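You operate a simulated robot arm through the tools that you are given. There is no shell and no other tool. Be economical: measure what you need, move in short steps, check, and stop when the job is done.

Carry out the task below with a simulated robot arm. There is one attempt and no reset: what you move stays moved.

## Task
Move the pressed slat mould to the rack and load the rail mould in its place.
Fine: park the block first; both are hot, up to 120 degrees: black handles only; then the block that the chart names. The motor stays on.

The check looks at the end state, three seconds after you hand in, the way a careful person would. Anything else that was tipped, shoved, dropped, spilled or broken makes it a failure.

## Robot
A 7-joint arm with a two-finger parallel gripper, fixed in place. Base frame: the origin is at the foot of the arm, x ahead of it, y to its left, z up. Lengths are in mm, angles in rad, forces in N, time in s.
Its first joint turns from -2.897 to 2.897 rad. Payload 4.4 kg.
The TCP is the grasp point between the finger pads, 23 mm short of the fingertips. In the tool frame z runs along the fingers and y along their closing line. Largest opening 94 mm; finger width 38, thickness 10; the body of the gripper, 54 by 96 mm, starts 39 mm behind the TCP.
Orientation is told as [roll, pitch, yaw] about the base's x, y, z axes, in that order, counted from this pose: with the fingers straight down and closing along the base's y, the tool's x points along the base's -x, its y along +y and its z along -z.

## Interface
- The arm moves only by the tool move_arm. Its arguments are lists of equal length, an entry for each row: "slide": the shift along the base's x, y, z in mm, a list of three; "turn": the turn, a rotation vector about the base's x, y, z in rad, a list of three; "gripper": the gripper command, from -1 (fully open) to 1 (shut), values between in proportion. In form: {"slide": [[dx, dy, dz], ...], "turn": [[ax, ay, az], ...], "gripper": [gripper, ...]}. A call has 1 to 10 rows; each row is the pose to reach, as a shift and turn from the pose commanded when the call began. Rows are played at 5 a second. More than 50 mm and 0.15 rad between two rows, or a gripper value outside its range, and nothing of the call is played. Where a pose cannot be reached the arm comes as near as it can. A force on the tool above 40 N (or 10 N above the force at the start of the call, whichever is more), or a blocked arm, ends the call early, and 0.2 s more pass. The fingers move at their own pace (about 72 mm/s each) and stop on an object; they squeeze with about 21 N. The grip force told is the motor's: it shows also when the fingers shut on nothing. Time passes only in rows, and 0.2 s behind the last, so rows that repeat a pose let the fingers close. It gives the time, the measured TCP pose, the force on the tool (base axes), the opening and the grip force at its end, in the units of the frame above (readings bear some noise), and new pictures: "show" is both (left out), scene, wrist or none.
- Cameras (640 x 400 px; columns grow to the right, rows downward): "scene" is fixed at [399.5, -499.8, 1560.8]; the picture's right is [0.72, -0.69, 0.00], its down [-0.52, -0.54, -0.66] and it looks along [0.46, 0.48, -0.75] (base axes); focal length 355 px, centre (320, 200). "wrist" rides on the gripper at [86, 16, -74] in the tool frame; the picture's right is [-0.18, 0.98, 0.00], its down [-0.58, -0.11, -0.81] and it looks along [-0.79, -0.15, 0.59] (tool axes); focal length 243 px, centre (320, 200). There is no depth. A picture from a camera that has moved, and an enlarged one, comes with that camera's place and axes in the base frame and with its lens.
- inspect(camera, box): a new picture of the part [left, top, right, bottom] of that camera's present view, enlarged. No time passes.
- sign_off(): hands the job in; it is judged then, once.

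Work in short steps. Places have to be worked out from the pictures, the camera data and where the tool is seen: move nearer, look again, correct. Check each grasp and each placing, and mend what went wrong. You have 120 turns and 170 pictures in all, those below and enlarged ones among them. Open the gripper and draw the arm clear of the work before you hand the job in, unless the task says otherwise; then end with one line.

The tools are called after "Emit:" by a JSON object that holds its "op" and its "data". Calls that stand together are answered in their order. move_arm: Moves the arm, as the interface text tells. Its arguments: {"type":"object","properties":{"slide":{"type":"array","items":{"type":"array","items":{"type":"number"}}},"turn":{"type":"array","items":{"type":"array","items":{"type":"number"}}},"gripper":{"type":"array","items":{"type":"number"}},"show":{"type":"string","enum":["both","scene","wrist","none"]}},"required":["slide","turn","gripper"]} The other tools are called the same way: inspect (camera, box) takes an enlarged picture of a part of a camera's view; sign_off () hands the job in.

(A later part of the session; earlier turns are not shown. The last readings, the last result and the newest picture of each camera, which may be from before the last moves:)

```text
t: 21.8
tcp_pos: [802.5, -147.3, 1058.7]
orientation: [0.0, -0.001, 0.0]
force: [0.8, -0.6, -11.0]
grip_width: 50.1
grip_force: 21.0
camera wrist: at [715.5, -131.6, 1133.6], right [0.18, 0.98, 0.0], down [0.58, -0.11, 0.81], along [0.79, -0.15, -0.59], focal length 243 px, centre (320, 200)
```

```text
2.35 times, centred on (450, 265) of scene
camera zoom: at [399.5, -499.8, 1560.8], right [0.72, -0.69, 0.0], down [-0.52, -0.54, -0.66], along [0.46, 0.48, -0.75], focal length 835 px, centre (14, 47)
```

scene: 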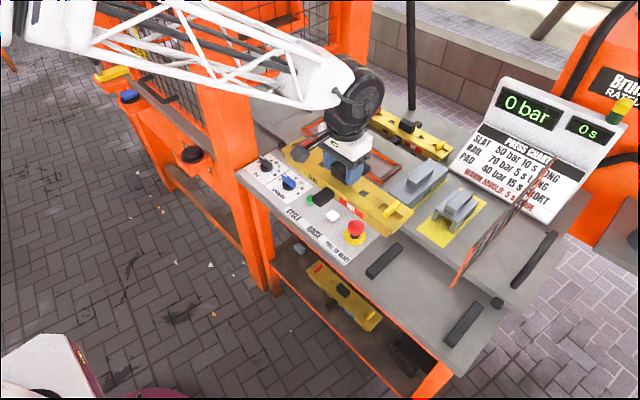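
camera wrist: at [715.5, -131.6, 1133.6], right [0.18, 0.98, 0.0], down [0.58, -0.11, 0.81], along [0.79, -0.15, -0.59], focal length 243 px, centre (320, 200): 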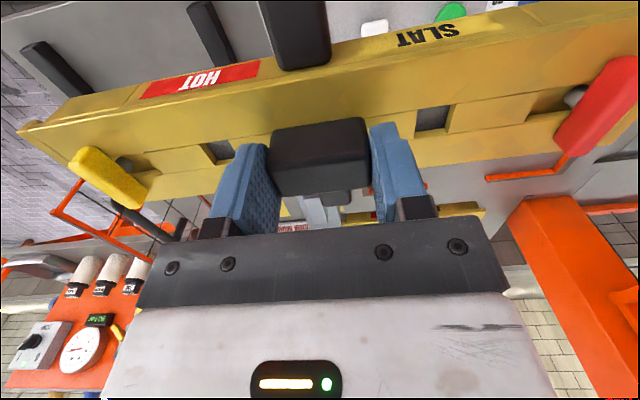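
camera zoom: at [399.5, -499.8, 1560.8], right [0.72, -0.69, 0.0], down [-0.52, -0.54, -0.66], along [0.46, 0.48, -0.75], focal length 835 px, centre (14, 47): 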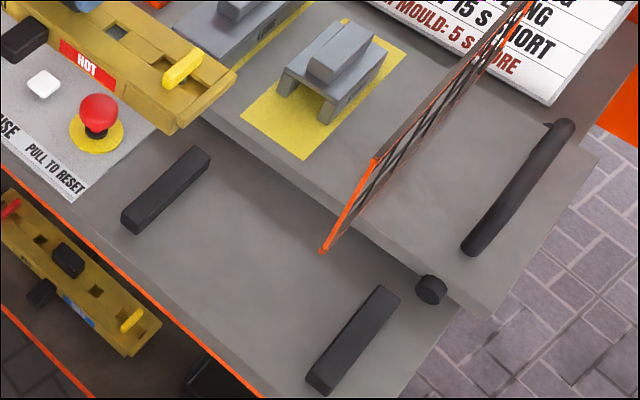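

Emit:
{"op": "inspect", "data": {"camera": "wrist", "box": [0, 0, 260, 160]}}

```text
2.46 times, centred on (130, 80) of wrist
camera zoom: at [715.5, -131.6, 1133.6], right [0.18, 0.98, 0.0], down [0.58, -0.11, 0.81], along [0.79, -0.15, -0.59], focal length 597 px, centre (788, 495)
```

zoom: 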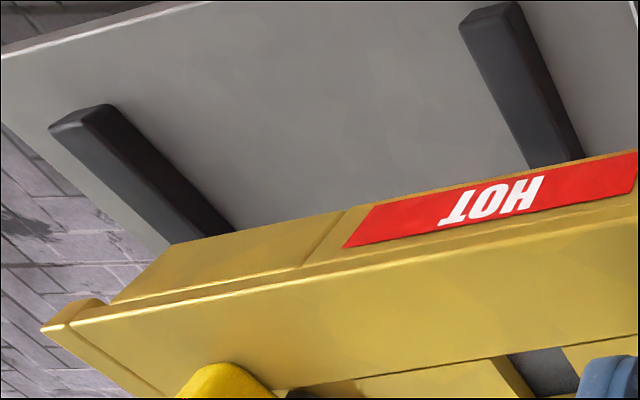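

Bars measured: x 777–896, y≈-272 and -490, tops z≈821. The gate's front corner is near (864,-430), so I'll set the mould at x≈813, y≈-380. Carry over at height first.

Emit:
{"op": "move_arm", "data": {"slide": [[2, -40, 0], [4, -80, 0], [6, -120, 0], [8, -160, 0], [8, -200, 0], [8, -230, 0], [8, -230, -30], [8, -230, -50], [8, -230, -50]], "turn": [[0, 0, 0], [0, 0, 0], [0, 0, 0], [0, 0, 0], [0, 0, 0], [0, 0, 0], [0, 0, 0], [0, 0, 0], [0, 0, 0]], "gripper": [1, 1, 1, 1, 1, 1, 1, 1, 1]}}

Emit:
{"op": "inspect", "data": {"camera": "scene", "box": [340, 180, 560, 350]}}

Emit:
{"op": "inspect", "data": {"camera": "wrist", "box": [0, 0, 400, 250]}}

```text
t: 23.8
tcp_pos: [813.0, -376.1, 1009.1]
orientation: [-0.001, 0.002, 0.0]
force: [-0.2, 0.5, -10.0]
grip_width: 50.2
grip_force: 20.9
camera wrist: at [725.9, -361.5, 1083.8], right [0.18, 0.98, 0.0], down [0.58, -0.11, 0.81], along [0.79, -0.15, -0.59], focal length 243 px, centre (320, 200)
```

scene: 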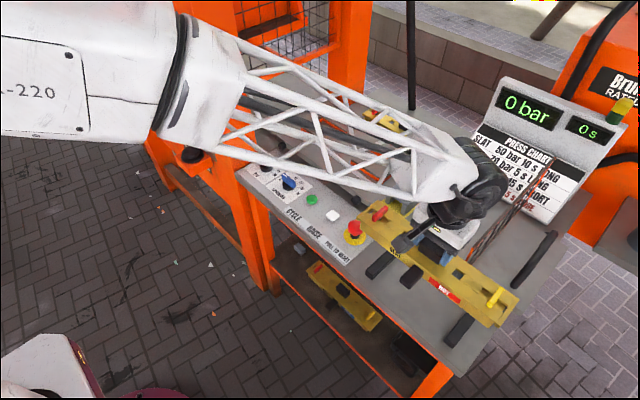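
wrist: 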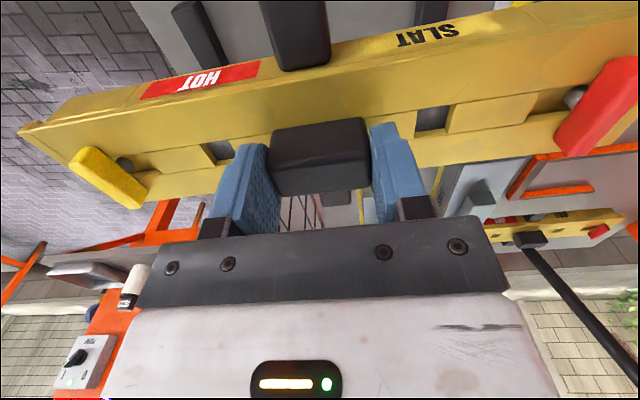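

```text
2.35 times, centred on (450, 265) of scene
camera zoom: at [399.5, -499.8, 1560.8], right [0.72, -0.69, 0.0], down [-0.52, -0.54, -0.66], along [0.46, 0.48, -0.75], focal length 835 px, centre (14, 47)
```

zoom: 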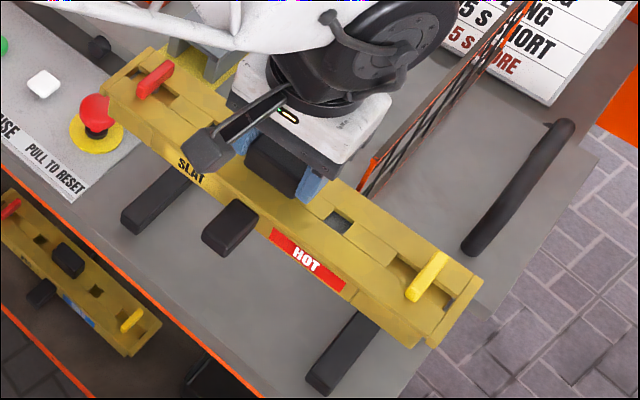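

```text
1.60 times, centred on (200, 125) of wrist
camera zoom: at [725.9, -361.5, 1083.8], right [0.18, 0.98, 0.0], down [0.58, -0.11, 0.81], along [0.79, -0.15, -0.59], focal length 388 px, centre (512, 320)
```

zoom: 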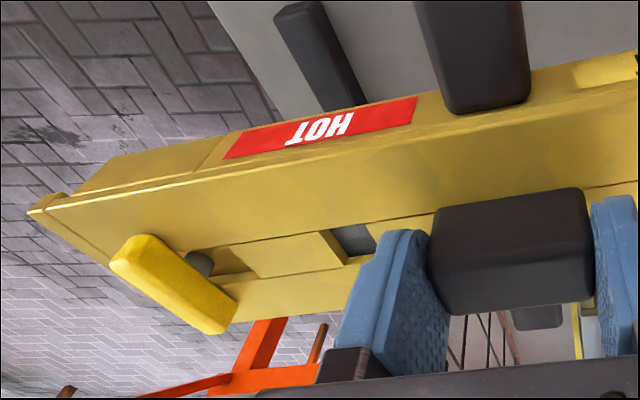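

Mould is over both bars, back edge x≈844, clear of the gate. Lower 100 mm.

Emit:
{"op": "move_arm", "data": {"slide": [[0, -3, -35], [0, -3, -65], [0, -3, -90], [0, -3, -103], [0, -3, -103]], "turn": [[0, 0, 0], [0, 0, 0], [0, 0, 0], [0, 0, 0], [0, 0, 0]], "gripper": [1, 1, 1, 1, 1]}}

Emit:
{"op": "inspect", "data": {"camera": "scene", "box": [340, 180, 560, 350]}}

Emit:
{"op": "inspect", "data": {"camera": "wrist", "box": [0, 0, 400, 250]}}

```text
t: 25.0
tcp_pos: [813.8, -383.5, 905.7]
orientation: [0.001, 0.001, 0.0]
force: [-0.5, 0.0, -9.9]
grip_width: 49.5
grip_force: 20.9
camera wrist: at [727.2, -367.8, 980.9], right [0.18, 0.98, 0.0], down [0.58, -0.11, 0.81], along [0.79, -0.15, -0.59], focal length 243 px, centre (320, 200)
```

scene: 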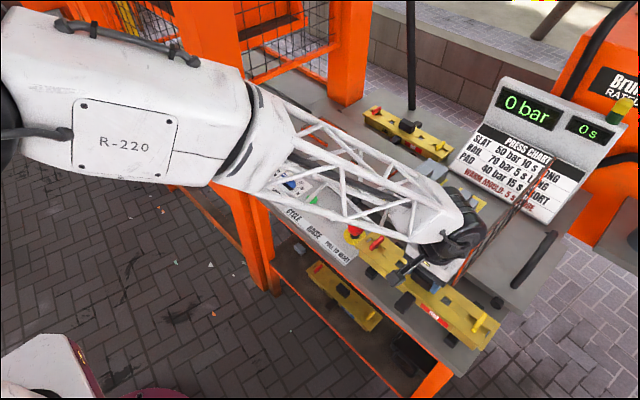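
wrist: 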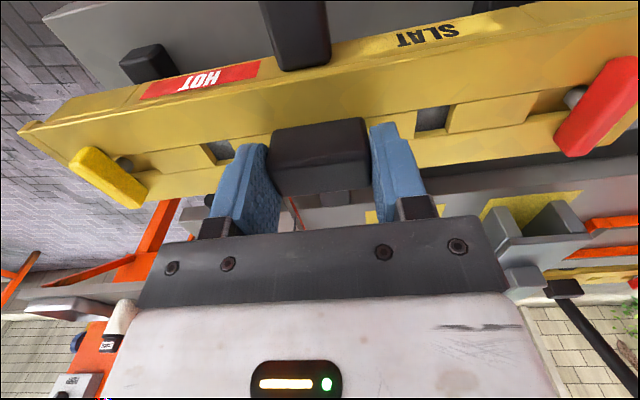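

```text
2.35 times, centred on (450, 265) of scene
camera zoom: at [399.5, -499.8, 1560.8], right [0.72, -0.69, 0.0], down [-0.52, -0.54, -0.66], along [0.46, 0.48, -0.75], focal length 835 px, centre (14, 47)
```

zoom: 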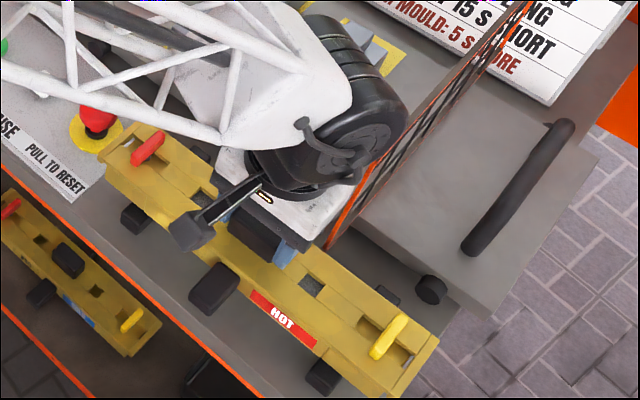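

```text
1.60 times, centred on (200, 125) of wrist
camera zoom: at [727.2, -367.8, 980.9], right [0.18, 0.98, 0.0], down [0.58, -0.11, 0.81], along [0.79, -0.15, -0.59], focal length 388 px, centre (512, 320)
```

zoom: 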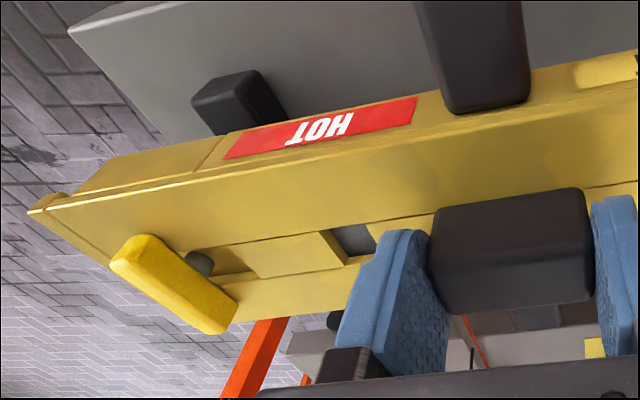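

Emit:
{"op": "move_arm", "data": {"slide": [[0, 2, -12], [0, 2, -18], [0, 2, -23], [0, 2, -25]], "turn": [[0, 0, 0], [0, 0, 0], [0, 0, 0], [0, 0, 0]], "gripper": [1, 1, 1, 1], "show": "wrist"}}

Emit:
{"op": "inspect", "data": {"camera": "scene", "box": [360, 210, 520, 340]}}

```text
t: 26.0
tcp_pos: [813.0, -380.7, 882.8]
orientation: [-0.002, -0.003, 0.001]
force: [4.3, -3.5, 16.0]
grip_width: 49.8
grip_force: 21.0
camera wrist: at [726.2, -364.7, 956.7], right [0.18, 0.98, 0.0], down [0.58, -0.11, 0.81], along [0.79, -0.15, -0.59], focal length 243 px, centre (320, 200)
```

wrist: 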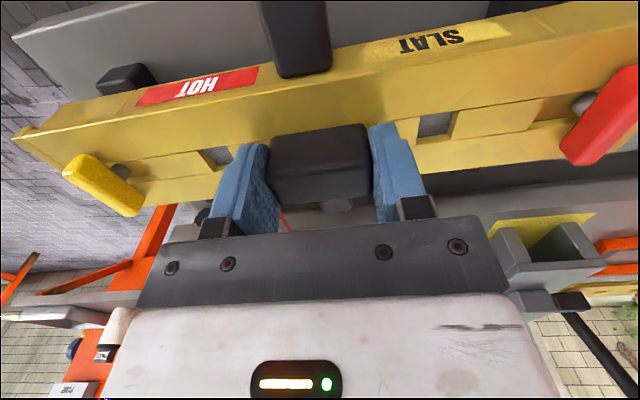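

```text
3.08 times, centred on (440, 275) of scene
camera zoom: at [399.5, -499.8, 1560.8], right [0.72, -0.69, 0.0], down [-0.52, -0.54, -0.66], along [0.46, 0.48, -0.75], focal length 1092 px, centre (-49, -31)
```

zoom: 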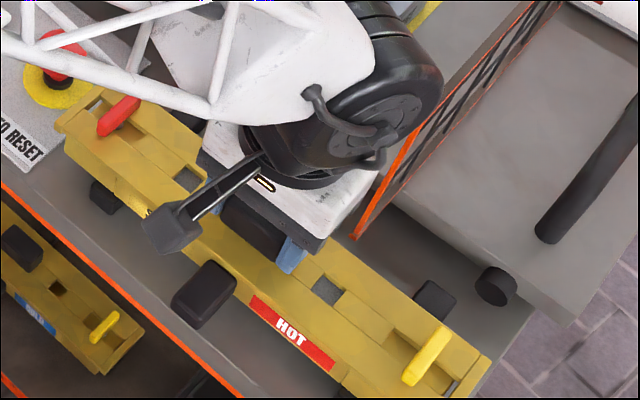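

Contact on the bars at z≈883, as predicted. Relieve, open and rise.

Emit:
{"op": "move_arm", "data": {"slide": [[0, 0, 2], [0, 0, 2], [0, 0, 2], [0, 0, 2], [0, 0, 30], [0, 0, 70], [0, 0, 115], [0, 0, 160]], "turn": [[0, 0, 0], [0, 0, 0], [0, 0, 0], [0, 0, 0], [0, 0, 0], [0, 0, 0], [0, 0, 0], [0, 0, 0]], "gripper": [1, -1, -1, -1, -1, -1, -1, -1]}}

Emit:
{"op": "inspect", "data": {"camera": "scene", "box": [340, 190, 540, 350]}}

Emit:
{"op": "inspect", "data": {"camera": "wrist", "box": [0, 0, 640, 240]}}

```text
t: 27.8
tcp_pos: [813.6, -378.8, 1039.8]
orientation: [-0.001, 0.002, 0.0]
force: [-0.5, -0.3, 0.6]
grip_width: 94.2
grip_force: 0.0
camera wrist: at [727.1, -363.5, 1115.9], right [0.18, 0.98, 0.0], down [0.58, -0.11, 0.81], along [0.79, -0.15, -0.59], focal length 243 px, centre (320, 200)
```

scene: 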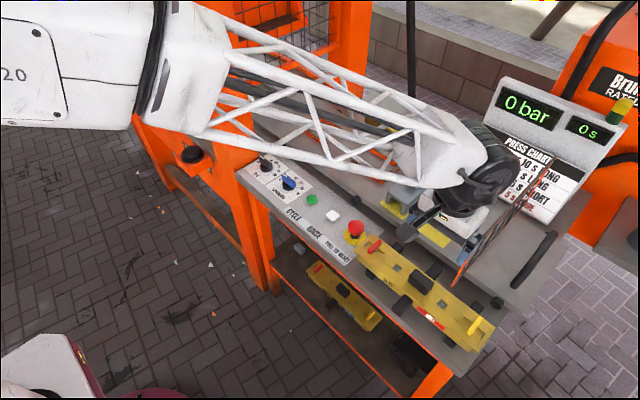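
wrist: 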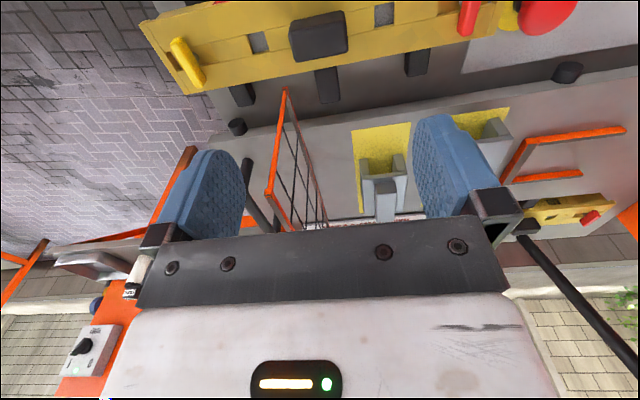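

```text
2.50 times, centred on (440, 270) of scene
camera zoom: at [399.5, -499.8, 1560.8], right [0.72, -0.69, 0.0], down [-0.52, -0.54, -0.66], along [0.46, 0.48, -0.75], focal length 887 px, centre (20, 25)
```

zoom: 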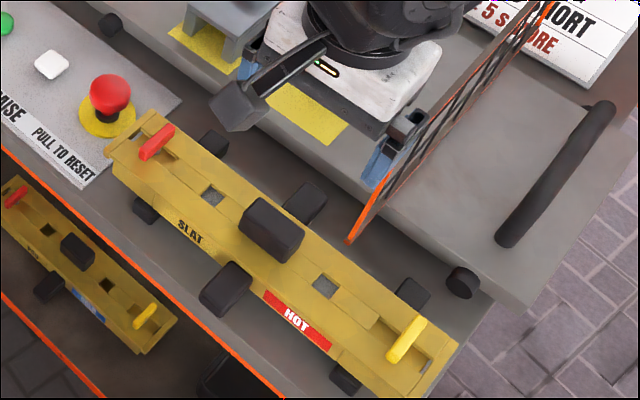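

```text
1.00 times, centred on (320, 120) of wrist
camera zoom: at [727.1, -363.5, 1115.9], right [0.18, 0.98, 0.0], down [0.58, -0.11, 0.81], along [0.79, -0.15, -0.59], focal length 243 px, centre (320, 280)
```

zoom: 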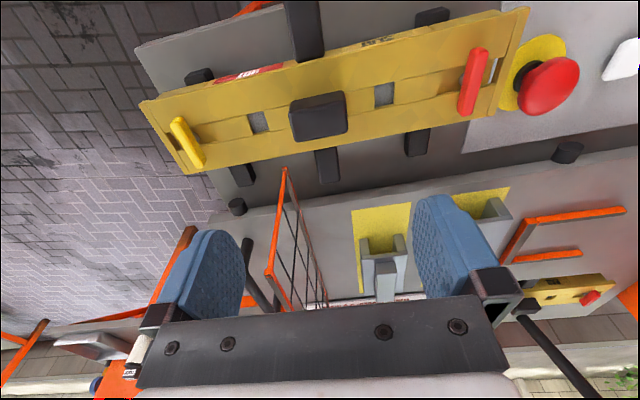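

Slat mould rests level across both rack bars. Rail knob estimated at (1259,-10,860), pole at (1405,72). Move above the bed toward the rail mould.

Emit:
{"op": "move_arm", "data": {"slide": [[20, 40, 20], [50, 75, 20], [85, 105, 20], [120, 135, 20], [155, 165, 20], [190, 200, 20], [220, 235, 20], [250, 270, 20], [280, 305, 20], [310, 340, 20]], "turn": [[0, 0, 0], [0, 0, 0], [0, 0, 0], [0, 0, 0], [0, 0, 0], [0, 0, 0], [0, 0, 0], [0, 0, 0], [0, 0, 0], [0, 0, 0]], "gripper": [-1, -1, -1, -1, -1, -1, -1, -1, -1, -1]}}

Emit:
{"op": "inspect", "data": {"camera": "wrist", "box": [120, 0, 520, 240]}}

Emit:
{"op": "inspect", "data": {"camera": "scene", "box": [290, 90, 450, 200]}}

```text
t: 30.0
tcp_pos: [1124.0, -42.3, 1062.2]
orientation: [0.0, -0.002, -0.002]
force: [0.8, -0.5, 1.4]
grip_width: 94.4
grip_force: 0.1
camera wrist: at [1036.6, -26.2, 1136.3], right [0.18, 0.98, 0.0], down [0.58, -0.11, 0.81], along [0.79, -0.15, -0.59], focal length 243 px, centre (320, 200)
```

scene: 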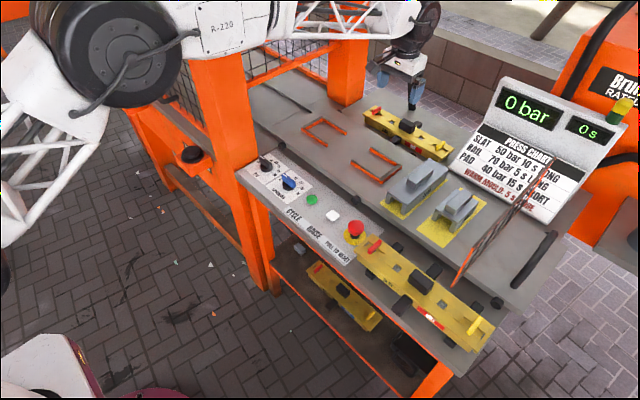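
wrist: 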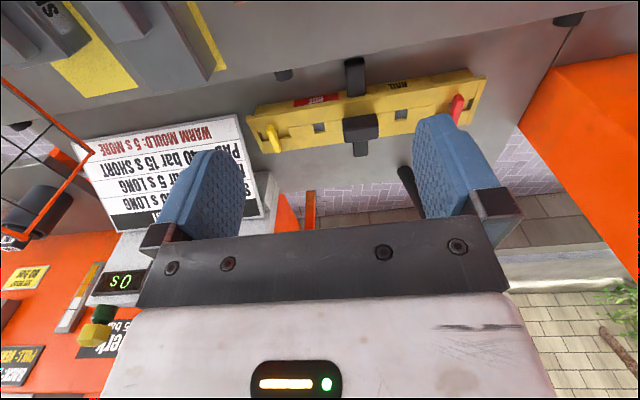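

```text
1.60 times, centred on (320, 120) of wrist
camera zoom: at [1036.6, -26.2, 1136.3], right [0.18, 0.98, 0.0], down [0.58, -0.11, 0.81], along [0.79, -0.15, -0.59], focal length 388 px, centre (320, 328)
```

zoom: 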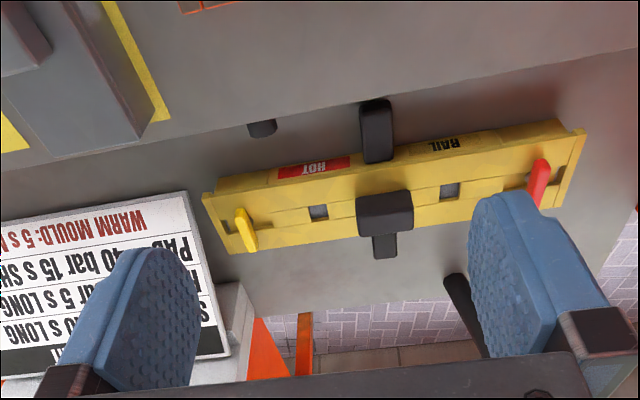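

```text
3.64 times, centred on (370, 145) of scene
camera zoom: at [399.5, -499.8, 1560.8], right [0.72, -0.69, 0.0], down [-0.52, -0.54, -0.66], along [0.46, 0.48, -0.75], focal length 1291 px, centre (138, 400)
```

zoom: 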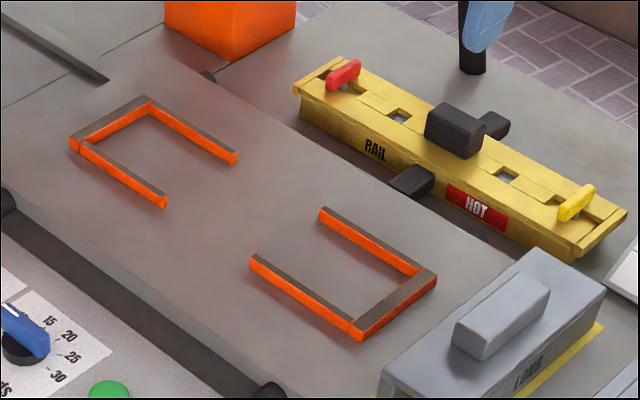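

Rail knob re-triangulated at about (1257,-11,865). The bed has two U brackets with handle gaps. Hover closer over the rail knob.

Emit:
{"op": "move_arm", "data": {"slide": [[45, 10, 0], [90, 20, 0], [132, 31, 0], [132, 31, -40], [132, 31, -80], [132, 31, -105]], "turn": [[0, 0, 0], [0, 0, 0], [0, 0, 0], [0, 0, 0], [0, 0, 0], [0, 0, 0]], "gripper": [-1, -1, -1, -1, -1, -1]}}

Emit:
{"op": "inspect", "data": {"camera": "wrist", "box": [120, 0, 520, 240]}}

Emit:
{"op": "inspect", "data": {"camera": "scene", "box": [320, 80, 480, 190]}}

```text
t: 31.4
tcp_pos: [1254.6, -9.1, 957.1]
orientation: [0.0, -0.001, 0.0]
force: [-0.4, -0.2, 0.8]
grip_width: 94.1
grip_force: 0.1
camera wrist: at [1167.1, 6.1, 1031.9], right [0.18, 0.98, 0.0], down [0.58, -0.11, 0.81], along [0.79, -0.15, -0.59], focal length 243 px, centre (320, 200)
```

scene: 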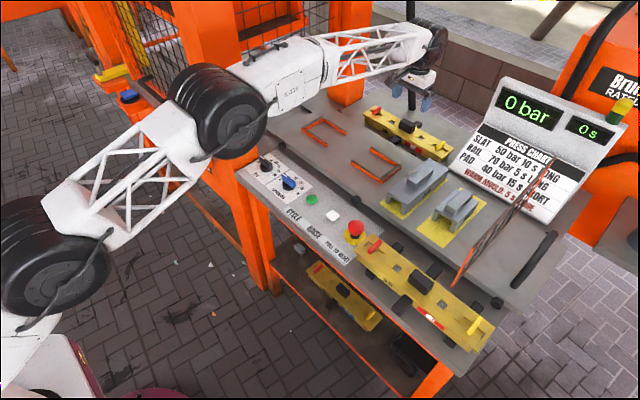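
wrist: 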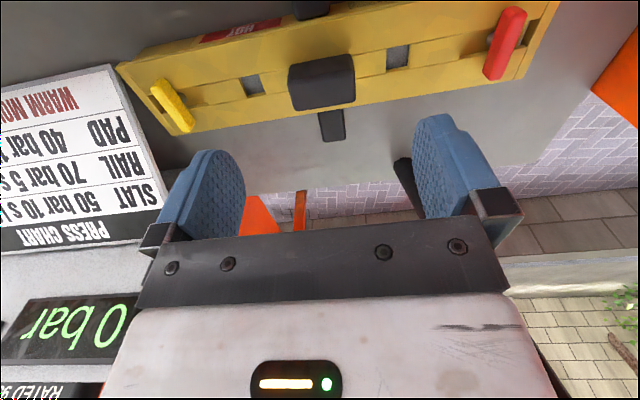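

```text
1.60 times, centred on (320, 120) of wrist
camera zoom: at [1167.1, 6.1, 1031.9], right [0.18, 0.98, 0.0], down [0.58, -0.11, 0.81], along [0.79, -0.15, -0.59], focal length 388 px, centre (320, 328)
```

zoom: 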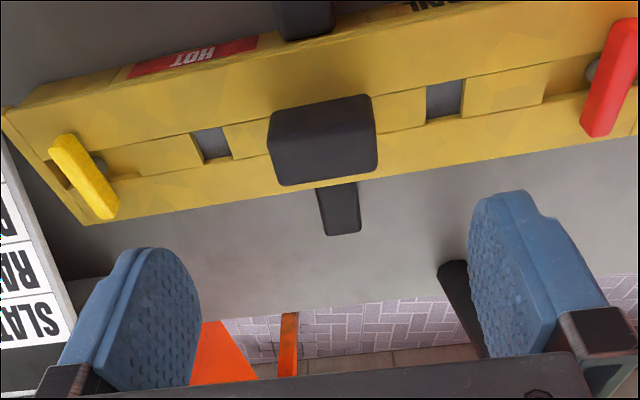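

```text
3.64 times, centred on (400, 135) of scene
camera zoom: at [399.5, -499.8, 1560.8], right [0.72, -0.69, 0.0], down [-0.52, -0.54, -0.66], along [0.46, 0.48, -0.75], focal length 1291 px, centre (29, 436)
```

zoom: 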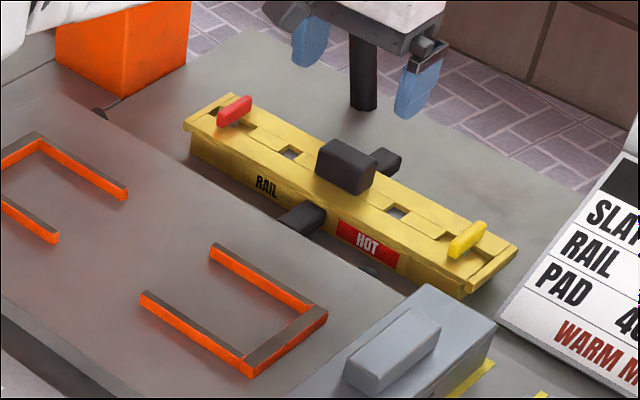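

Rail mould is parallel to y; knob at ≈(1261.5,-10,862). Descend to z≈869 with +6.5 in x.

Emit:
{"op": "move_arm", "data": {"slide": [[6.5, -0.5, -30], [6.5, -0.5, -60], [6.5, -0.5, -80], [6.5, -0.5, -88]], "turn": [[0, 0, 0], [0, 0, 0], [0, 0, 0], [0, 0, 0]], "gripper": [-1, -1, -1, -1], "show": "wrist"}}

Emit:
{"op": "inspect", "data": {"camera": "scene", "box": [340, 80, 470, 175]}}

Emit:
{"op": "inspect", "data": {"camera": "wrist", "box": [160, 60, 480, 260]}}

```text
t: 32.4
tcp_pos: [1261.0, -9.5, 867.4]
orientation: [0.0, 0.001, 0.0]
force: [0.1, 0.0, -0.4]
grip_width: 94.0
grip_force: 0.1
camera wrist: at [1174.1, 6.3, 942.5], right [0.18, 0.98, 0.0], down [0.58, -0.11, 0.81], along [0.79, -0.15, -0.59], focal length 243 px, centre (320, 200)
```

wrist: 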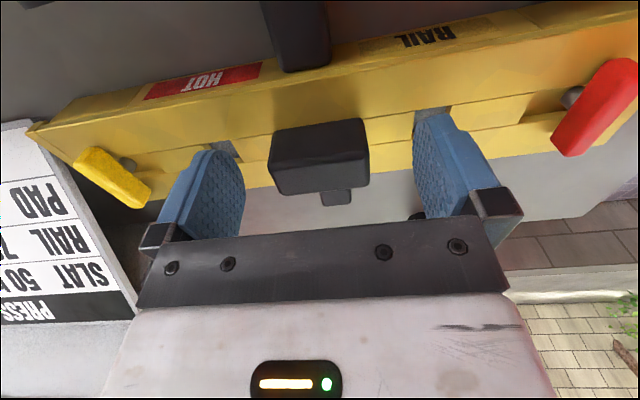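

```text
4.21 times, centred on (405, 128) of scene
camera zoom: at [399.5, -499.8, 1560.8], right [0.72, -0.69, 0.0], down [-0.52, -0.54, -0.66], along [0.46, 0.48, -0.75], focal length 1494 px, centre (-38, 505)
```

zoom: 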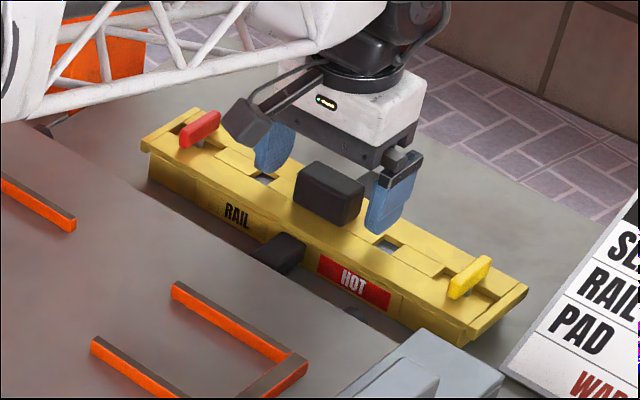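

```text
2.00 times, centred on (320, 160) of wrist
camera zoom: at [1174.1, 6.3, 942.5], right [0.18, 0.98, 0.0], down [0.58, -0.11, 0.81], along [0.79, -0.15, -0.59], focal length 485 px, centre (320, 280)
```

zoom: 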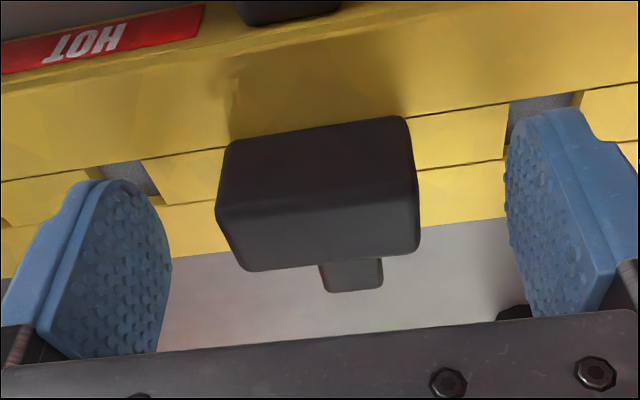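

The view matches the earlier slat grasp pose nearly exactly. Close and lift a little.

Emit:
{"op": "move_arm", "data": {"slide": [[0, 0, 0], [0, 0, 0], [0, 0, 0], [0, 0, 0], [0, 0, 6], [0, 0, 14], [0, 0, 25], [0, 0, 25]], "turn": [[0, 0, 0], [0, 0, 0], [0, 0, 0], [0, 0, 0], [0, 0, 0], [0, 0, 0], [0, 0, 0], [0, 0, 0]], "gripper": [1, 1, 1, 1, 1, 1, 1, 1]}}

Emit:
{"op": "inspect", "data": {"camera": "wrist", "box": [160, 60, 480, 260]}}

```text
t: 34.2
tcp_pos: [1261.7, -8.3, 892.3]
orientation: [0.001, 0.0, -0.001]
force: [0.4, 0.4, -9.7]
grip_width: 49.6
grip_force: 21.3
camera wrist: at [1174.7, 6.7, 967.7], right [0.18, 0.98, 0.0], down [0.58, -0.11, 0.81], along [0.79, -0.15, -0.59], focal length 243 px, centre (320, 200)
```

scene: 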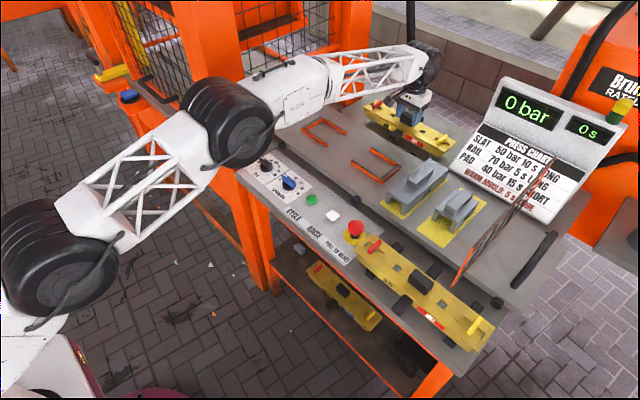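
wrist: 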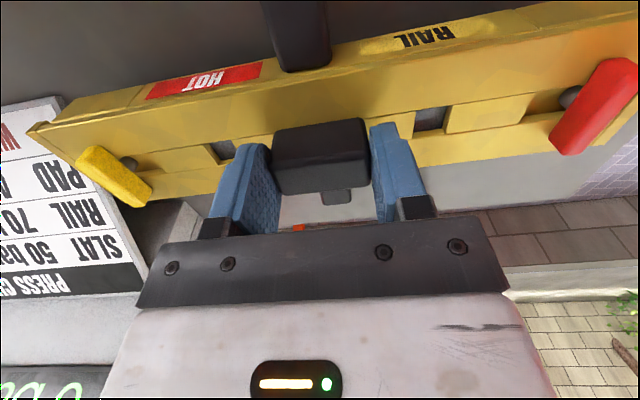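

```text
2.00 times, centred on (320, 160) of wrist
camera zoom: at [1174.7, 6.7, 967.7], right [0.18, 0.98, 0.0], down [0.58, -0.11, 0.81], along [0.79, -0.15, -0.59], focal length 485 px, centre (320, 280)
```

zoom: 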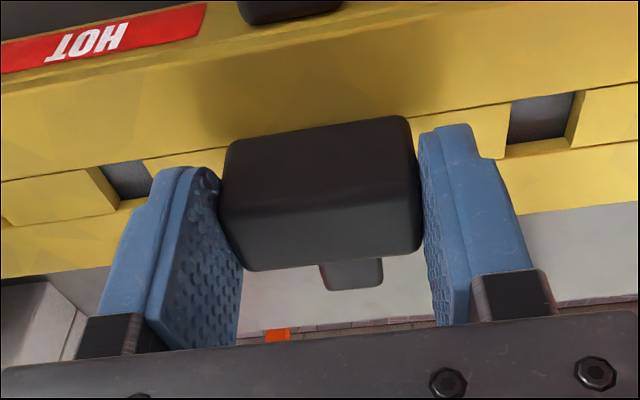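

Rail mould held identically to the slat one. By the command record, its bed pose is shift (-211.5,+60.5,+11) from here. Lift 110, carry over the bed.

Emit:
{"op": "move_arm", "data": {"slide": [[0, 0, 40], [0, 0, 80], [0, 0, 110], [-42, 12, 110], [-84, 24, 110], [-126, 36, 110], [-168, 48, 110], [-211.5, 60.5, 110], [-211.5, 60.5, 80], [-211.5, 60.5, 50]], "turn": [[0, 0, 0], [0, 0, 0], [0, 0, 0], [0, 0, 0], [0, 0, 0], [0, 0, 0], [0, 0, 0], [0, 0, 0], [0, 0, 0], [0, 0, 0]], "gripper": [1, 1, 1, 1, 1, 1, 1, 1, 1, 1]}}

Emit:
{"op": "inspect", "data": {"camera": "scene", "box": [290, 90, 450, 200]}}

Emit:
{"op": "inspect", "data": {"camera": "wrist", "box": [0, 0, 640, 240]}}

```text
t: 36.4
tcp_pos: [1047.8, 50.6, 944.6]
orientation: [0.001, -0.002, -0.001]
force: [1.2, -0.3, -8.1]
grip_width: 49.9
grip_force: 20.4
camera wrist: at [960.8, 67.1, 1019.4], right [0.18, 0.98, 0.0], down [0.58, -0.11, 0.81], along [0.79, -0.15, -0.59], focal length 243 px, centre (320, 200)
```

scene: 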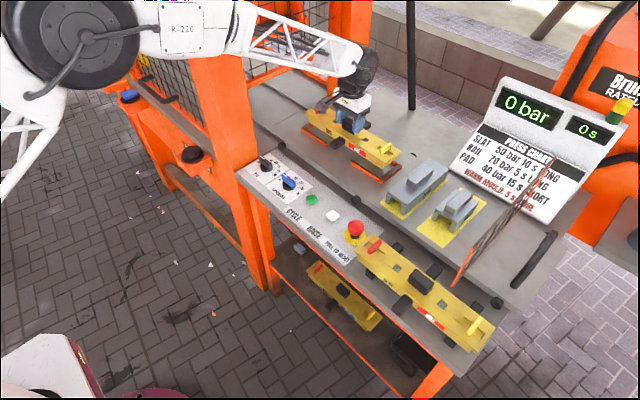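
wrist: 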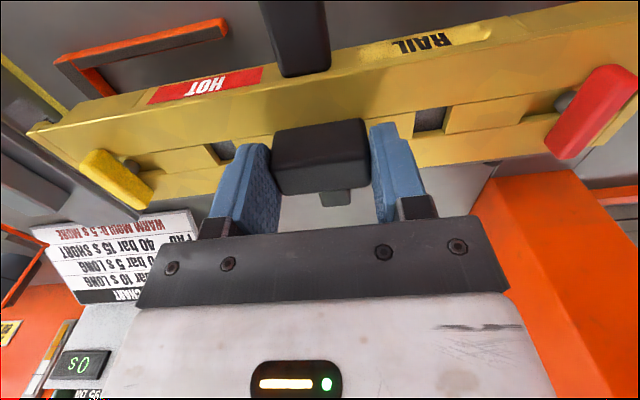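

```text
3.64 times, centred on (370, 145) of scene
camera zoom: at [399.5, -499.8, 1560.8], right [0.72, -0.69, 0.0], down [-0.52, -0.54, -0.66], along [0.46, 0.48, -0.75], focal length 1291 px, centre (138, 400)
```

zoom: 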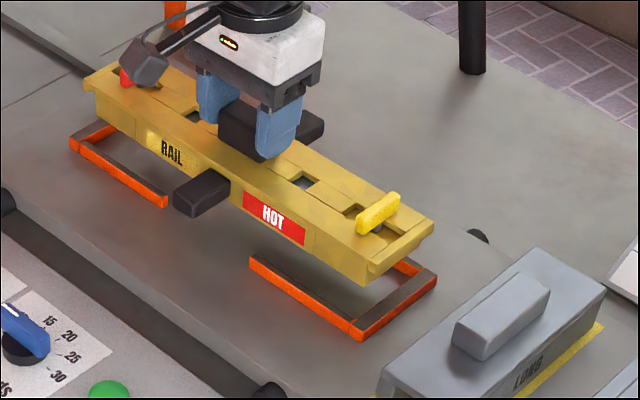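

```text
1.00 times, centred on (320, 120) of wrist
camera zoom: at [960.8, 67.1, 1019.4], right [0.18, 0.98, 0.0], down [0.58, -0.11, 0.81], along [0.79, -0.15, -0.59], focal length 243 px, centre (320, 280)
```

zoom: 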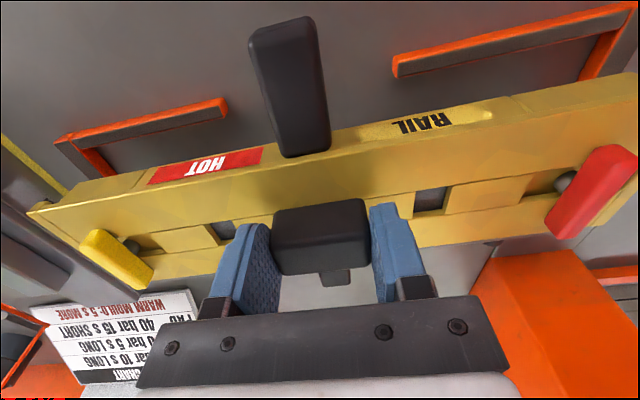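

Over the bed, aligned; a very slight pitch in the grip that will level on landing. Lower to just above the brackets.

Emit:
{"op": "move_arm", "data": {"slide": [[0, 0, -12], [0, 0, -22], [0, 0, -24]], "turn": [[0, 0, 0], [0, 0, 0], [0, 0, 0]], "gripper": [1, 1, 1], "show": "wrist"}}

Emit:
{"op": "inspect", "data": {"camera": "scene", "box": [295, 95, 415, 195]}}

Emit:
{"op": "inspect", "data": {"camera": "wrist", "box": [0, 0, 320, 200]}}

```text
t: 37.2
tcp_pos: [1048.9, 51.6, 921.1]
orientation: [0.001, -0.003, -0.002]
force: [-3.7, 0.2, 1.4]
grip_width: 49.9
grip_force: 20.7
camera wrist: at [962.3, 66.9, 995.5], right [0.18, 0.98, 0.0], down [0.58, -0.11, 0.81], along [0.79, -0.15, -0.59], focal length 243 px, centre (320, 200)
```

wrist: 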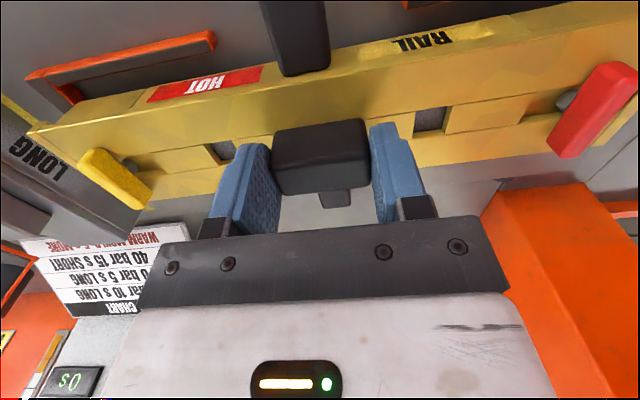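

```text
4.00 times, centred on (355, 145) of scene
camera zoom: at [399.5, -499.8, 1560.8], right [0.72, -0.69, 0.0], down [-0.52, -0.54, -0.66], along [0.46, 0.48, -0.75], focal length 1420 px, centre (180, 420)
```

zoom: 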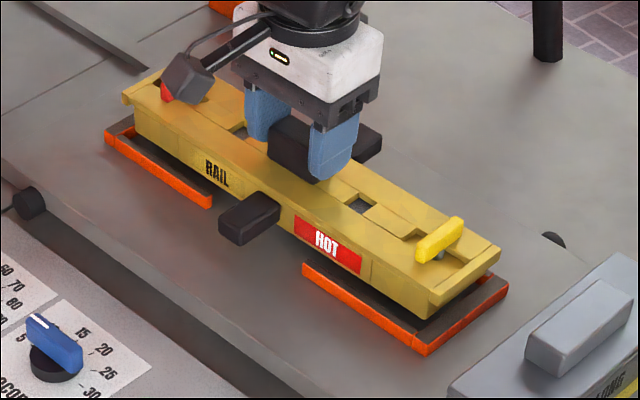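

```text
2.00 times, centred on (160, 100) of wrist
camera zoom: at [962.3, 66.9, 995.5], right [0.18, 0.98, 0.0], down [0.58, -0.11, 0.81], along [0.79, -0.15, -0.59], focal length 485 px, centre (640, 400)
```

zoom: 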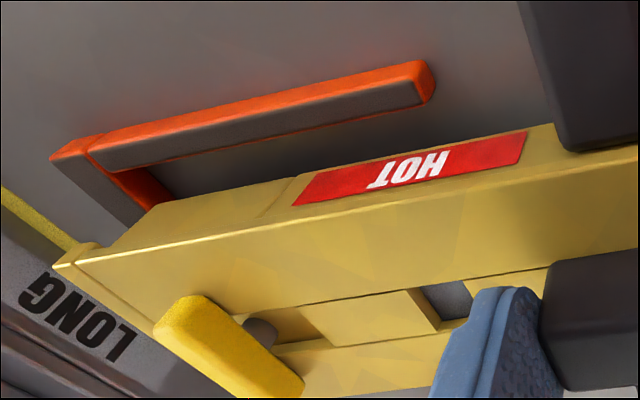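

Force shows contact ~15 mm early, so the base is probably touching a bracket top. Raise to exactly the height where I imaged the lifted slat (+30) for a direct comparison.

Emit:
{"op": "move_arm", "data": {"slide": [[0, 0, 8], [0, 0, 15], [0, 0, 15]], "turn": [[0, 0, 0], [0, 0, 0], [0, 0, 0]], "gripper": [1, 1, 1], "show": "wrist"}}

Emit:
{"op": "inspect", "data": {"camera": "scene", "box": [290, 90, 450, 200]}}

```text
t: 38.0
tcp_pos: [1050.6, 51.0, 933.8]
orientation: [0.0, -0.001, 0.0]
force: [0.3, 1.1, -9.8]
grip_width: 49.9
grip_force: 20.9
camera wrist: at [963.0, 67.5, 1008.2], right [0.18, 0.98, 0.0], down [0.58, -0.11, 0.81], along [0.79, -0.15, -0.59], focal length 243 px, centre (320, 200)
```

wrist: 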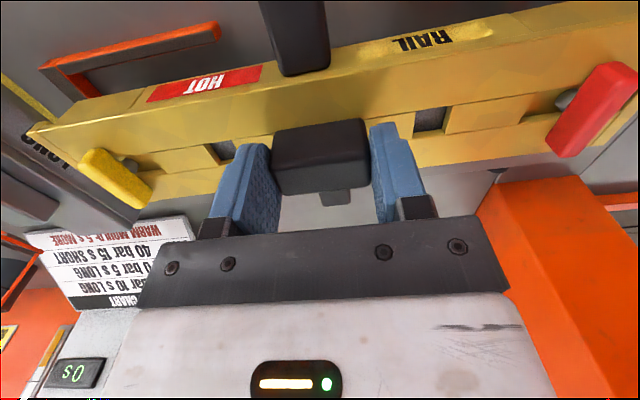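

```text
3.64 times, centred on (370, 145) of scene
camera zoom: at [399.5, -499.8, 1560.8], right [0.72, -0.69, 0.0], down [-0.52, -0.54, -0.66], along [0.46, 0.48, -0.75], focal length 1291 px, centre (138, 400)
```

zoom: 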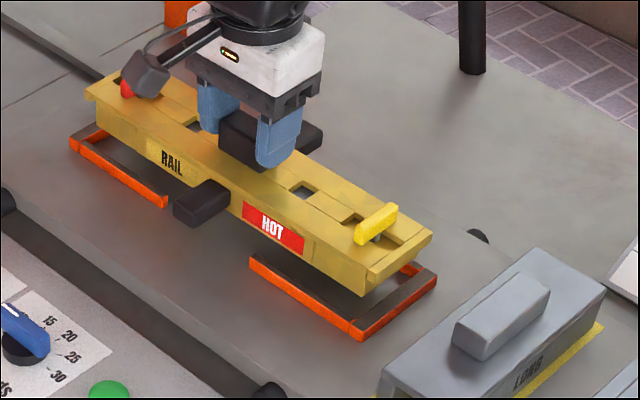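

Emit:
{"op": "inspect", "data": {"camera": "wrist", "box": [160, 60, 480, 260]}}

Emit:
{"op": "inspect", "data": {"camera": "scene", "box": [350, 130, 410, 180]}}

Emit:
{"op": "inspect", "data": {"camera": "scene", "box": [300, 100, 360, 150]}}

```text
2.00 times, centred on (320, 160) of wrist
camera zoom: at [963.0, 67.5, 1008.2], right [0.18, 0.98, 0.0], down [0.58, -0.11, 0.81], along [0.79, -0.15, -0.59], focal length 485 px, centre (320, 280)
```

zoom: 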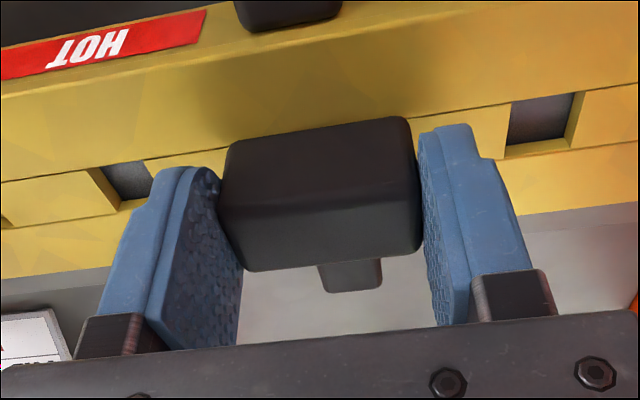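

```text
8.00 times, centred on (380, 155) of scene
camera zoom: at [399.5, -499.8, 1560.8], right [0.72, -0.69, 0.0], down [-0.52, -0.54, -0.66], along [0.46, 0.48, -0.75], focal length 2839 px, centre (-160, 560)
```

zoom: 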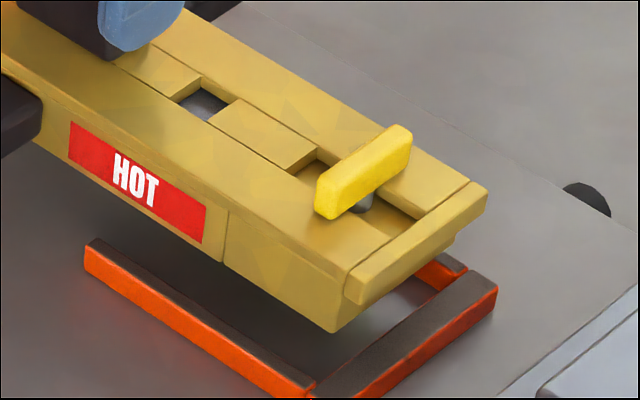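

```text
8.00 times, centred on (330, 125) of scene
camera zoom: at [399.5, -499.8, 1560.8], right [0.72, -0.69, 0.0], down [-0.52, -0.54, -0.66], along [0.46, 0.48, -0.75], focal length 2839 px, centre (240, 800)
```

zoom: 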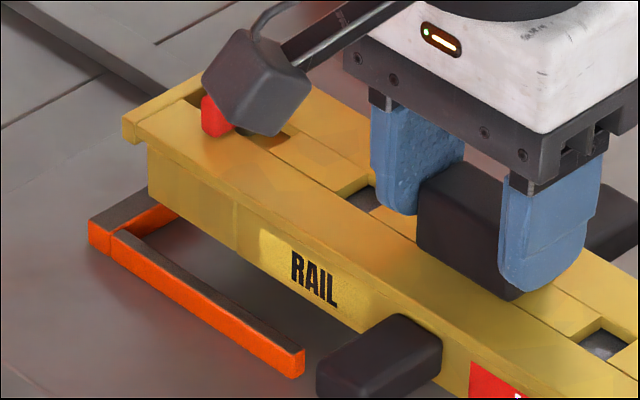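

Measured against the brackets: body x≈1016–1085 vs bed interior ≈1008–1081, y -102…194 vs -104…206. So the base touches the back arm; shift about −5 in x and +3 in y, then descend gently.

Emit:
{"op": "move_arm", "data": {"slide": [[-5, 3, 0], [-5, 3, -10], [-5, 3, -16], [-5, 3, -19]], "turn": [[0, 0, 0], [0, 0, 0], [0, 0, 0], [0, 0, 0]], "gripper": [1, 1, 1, 1], "show": "wrist"}}

Emit:
{"op": "inspect", "data": {"camera": "scene", "box": [350, 130, 410, 180]}}

Emit:
{"op": "inspect", "data": {"camera": "scene", "box": [300, 100, 360, 150]}}

```text
t: 39.0
tcp_pos: [1044.6, 53.5, 914.9]
orientation: [-0.001, 0.001, -0.001]
force: [0.1, -0.4, -10.9]
grip_width: 49.7
grip_force: 20.9
camera wrist: at [958.1, 69.8, 989.9], right [0.18, 0.98, 0.0], down [0.58, -0.11, 0.81], along [0.79, -0.15, -0.59], focal length 243 px, centre (320, 200)
```

wrist: 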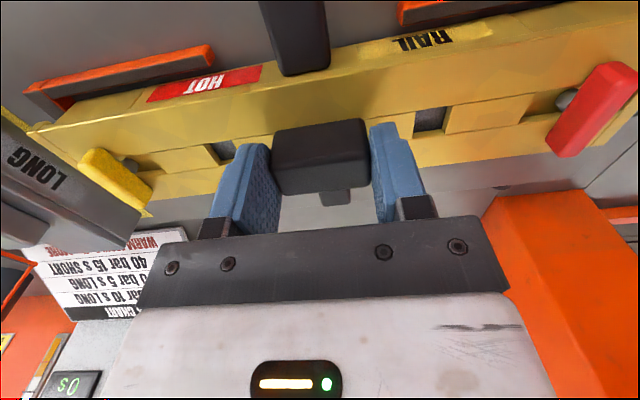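

```text
8.00 times, centred on (380, 155) of scene
camera zoom: at [399.5, -499.8, 1560.8], right [0.72, -0.69, 0.0], down [-0.52, -0.54, -0.66], along [0.46, 0.48, -0.75], focal length 2839 px, centre (-160, 560)
```

zoom: 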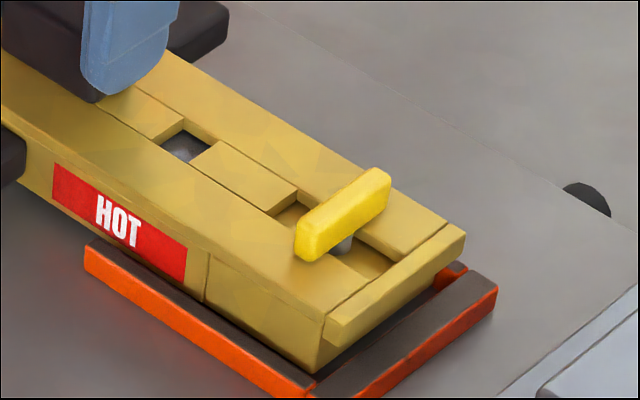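

```text
8.00 times, centred on (330, 125) of scene
camera zoom: at [399.5, -499.8, 1560.8], right [0.72, -0.69, 0.0], down [-0.52, -0.54, -0.66], along [0.46, 0.48, -0.75], focal length 2839 px, centre (240, 800)
```

zoom: 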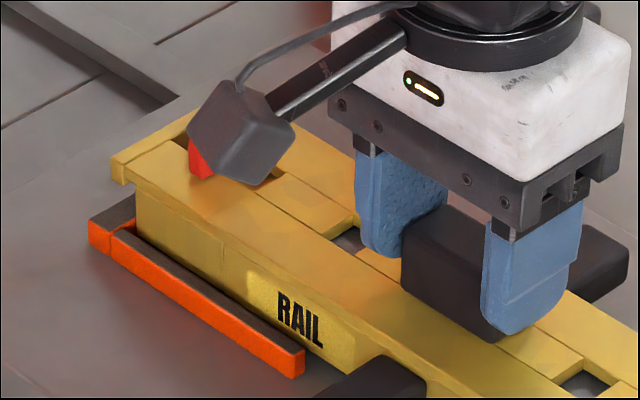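

Now below the bracket tops with full weight still hanging — it has entered. Continue down to the seat.

Emit:
{"op": "move_arm", "data": {"slide": [[0, 0, -5], [0, 0, -9], [0, 0, -11], [0, 0, -12]], "turn": [[0, 0, 0], [0, 0, 0], [0, 0, 0], [0, 0, 0]], "gripper": [1, 1, 1, 1], "show": "wrist"}}

Emit:
{"op": "inspect", "data": {"camera": "scene", "box": [350, 130, 410, 180]}}

Emit:
{"op": "inspect", "data": {"camera": "scene", "box": [300, 100, 360, 150]}}

```text
t: 40.0
tcp_pos: [1046.6, 54.1, 905.0]
orientation: [-0.002, -0.002, 0.0]
force: [6.1, 2.9, 14.1]
grip_width: 49.9
grip_force: 21.5
camera wrist: at [958.7, 70.0, 979.1], right [0.18, 0.98, 0.0], down [0.58, -0.11, 0.81], along [0.79, -0.15, -0.59], focal length 243 px, centre (320, 200)
```

wrist: 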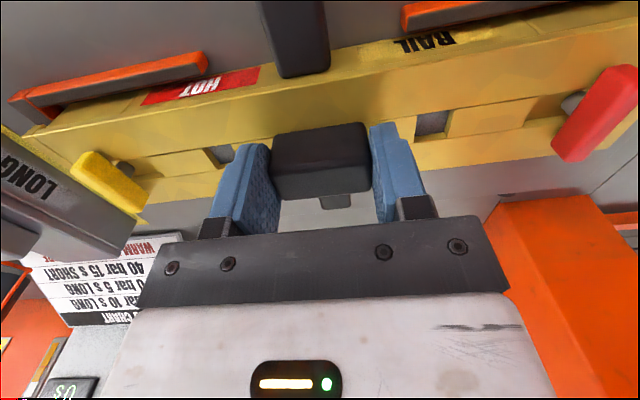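

```text
8.00 times, centred on (380, 155) of scene
camera zoom: at [399.5, -499.8, 1560.8], right [0.72, -0.69, 0.0], down [-0.52, -0.54, -0.66], along [0.46, 0.48, -0.75], focal length 2839 px, centre (-160, 560)
```

zoom: 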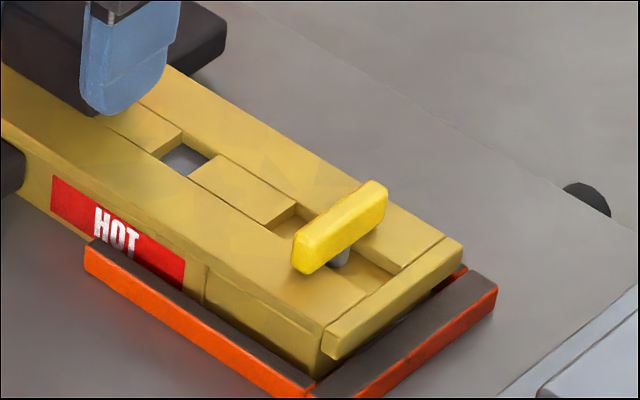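

```text
8.00 times, centred on (330, 125) of scene
camera zoom: at [399.5, -499.8, 1560.8], right [0.72, -0.69, 0.0], down [-0.52, -0.54, -0.66], along [0.46, 0.48, -0.75], focal length 2839 px, centre (240, 800)
```

zoom: 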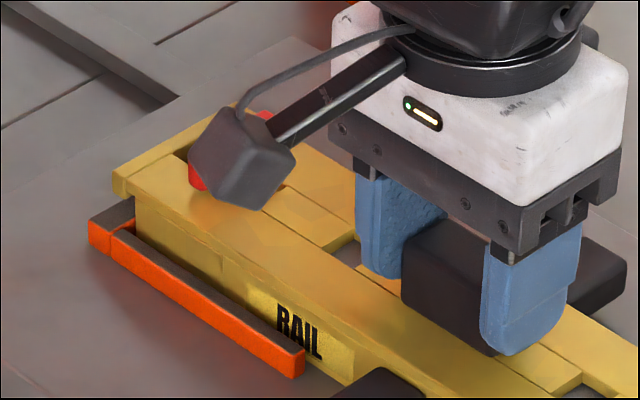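

Seated: TCP height equals the slat's seated grasp (905) with upward force. Relieve, release, rise.

Emit:
{"op": "move_arm", "data": {"slide": [[0, 0, 1.5], [0, 0, 1.5], [0, 0, 1.5], [0, 0, 1.5], [0, 0, 30], [0, 0, 75], [0, 0, 120], [0, 0, 156]], "turn": [[0, 0, 0], [0, 0, 0], [0, 0, 0], [0, 0, 0], [0, 0, 0], [0, 0, 0], [0, 0, 0], [0, 0, 0]], "gripper": [1, -1, -1, -1, -1, -1, -1, -1], "show": "wrist"}}

Emit:
{"op": "inspect", "data": {"camera": "scene", "box": [290, 90, 450, 200]}}

Emit:
{"op": "inspect", "data": {"camera": "wrist", "box": [120, 0, 520, 240]}}

```text
t: 41.8
tcp_pos: [1043.5, 53.8, 1058.9]
orientation: [0.0, 0.003, -0.001]
force: [0.0, 0.5, -0.3]
grip_width: 93.8
grip_force: 0.1
camera wrist: at [956.9, 68.7, 1134.0], right [0.18, 0.98, 0.0], down [0.58, -0.11, 0.81], along [0.79, -0.15, -0.59], focal length 243 px, centre (320, 200)
```

wrist: 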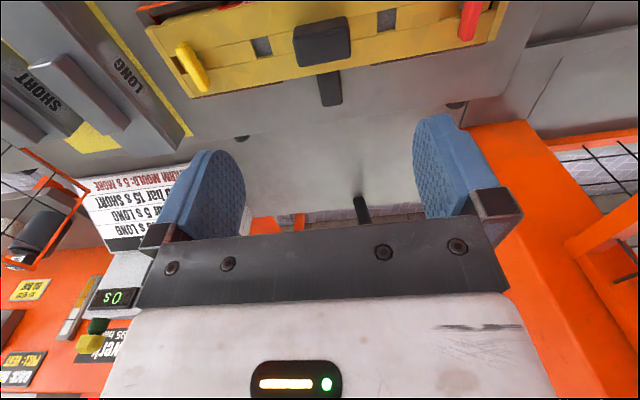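

```text
3.64 times, centred on (370, 145) of scene
camera zoom: at [399.5, -499.8, 1560.8], right [0.72, -0.69, 0.0], down [-0.52, -0.54, -0.66], along [0.46, 0.48, -0.75], focal length 1291 px, centre (138, 400)
```

zoom: 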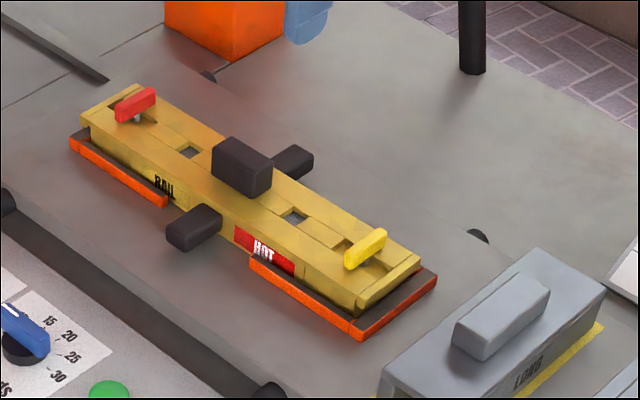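

```text
1.60 times, centred on (320, 120) of wrist
camera zoom: at [956.9, 68.7, 1134.0], right [0.18, 0.98, 0.0], down [0.58, -0.11, 0.81], along [0.79, -0.15, -0.59], focal length 388 px, centre (320, 328)
```

zoom: 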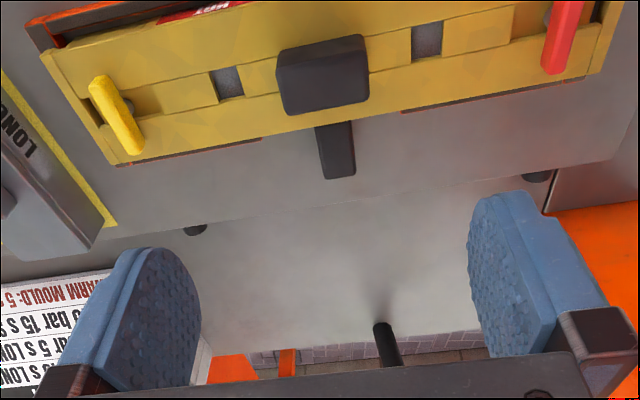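

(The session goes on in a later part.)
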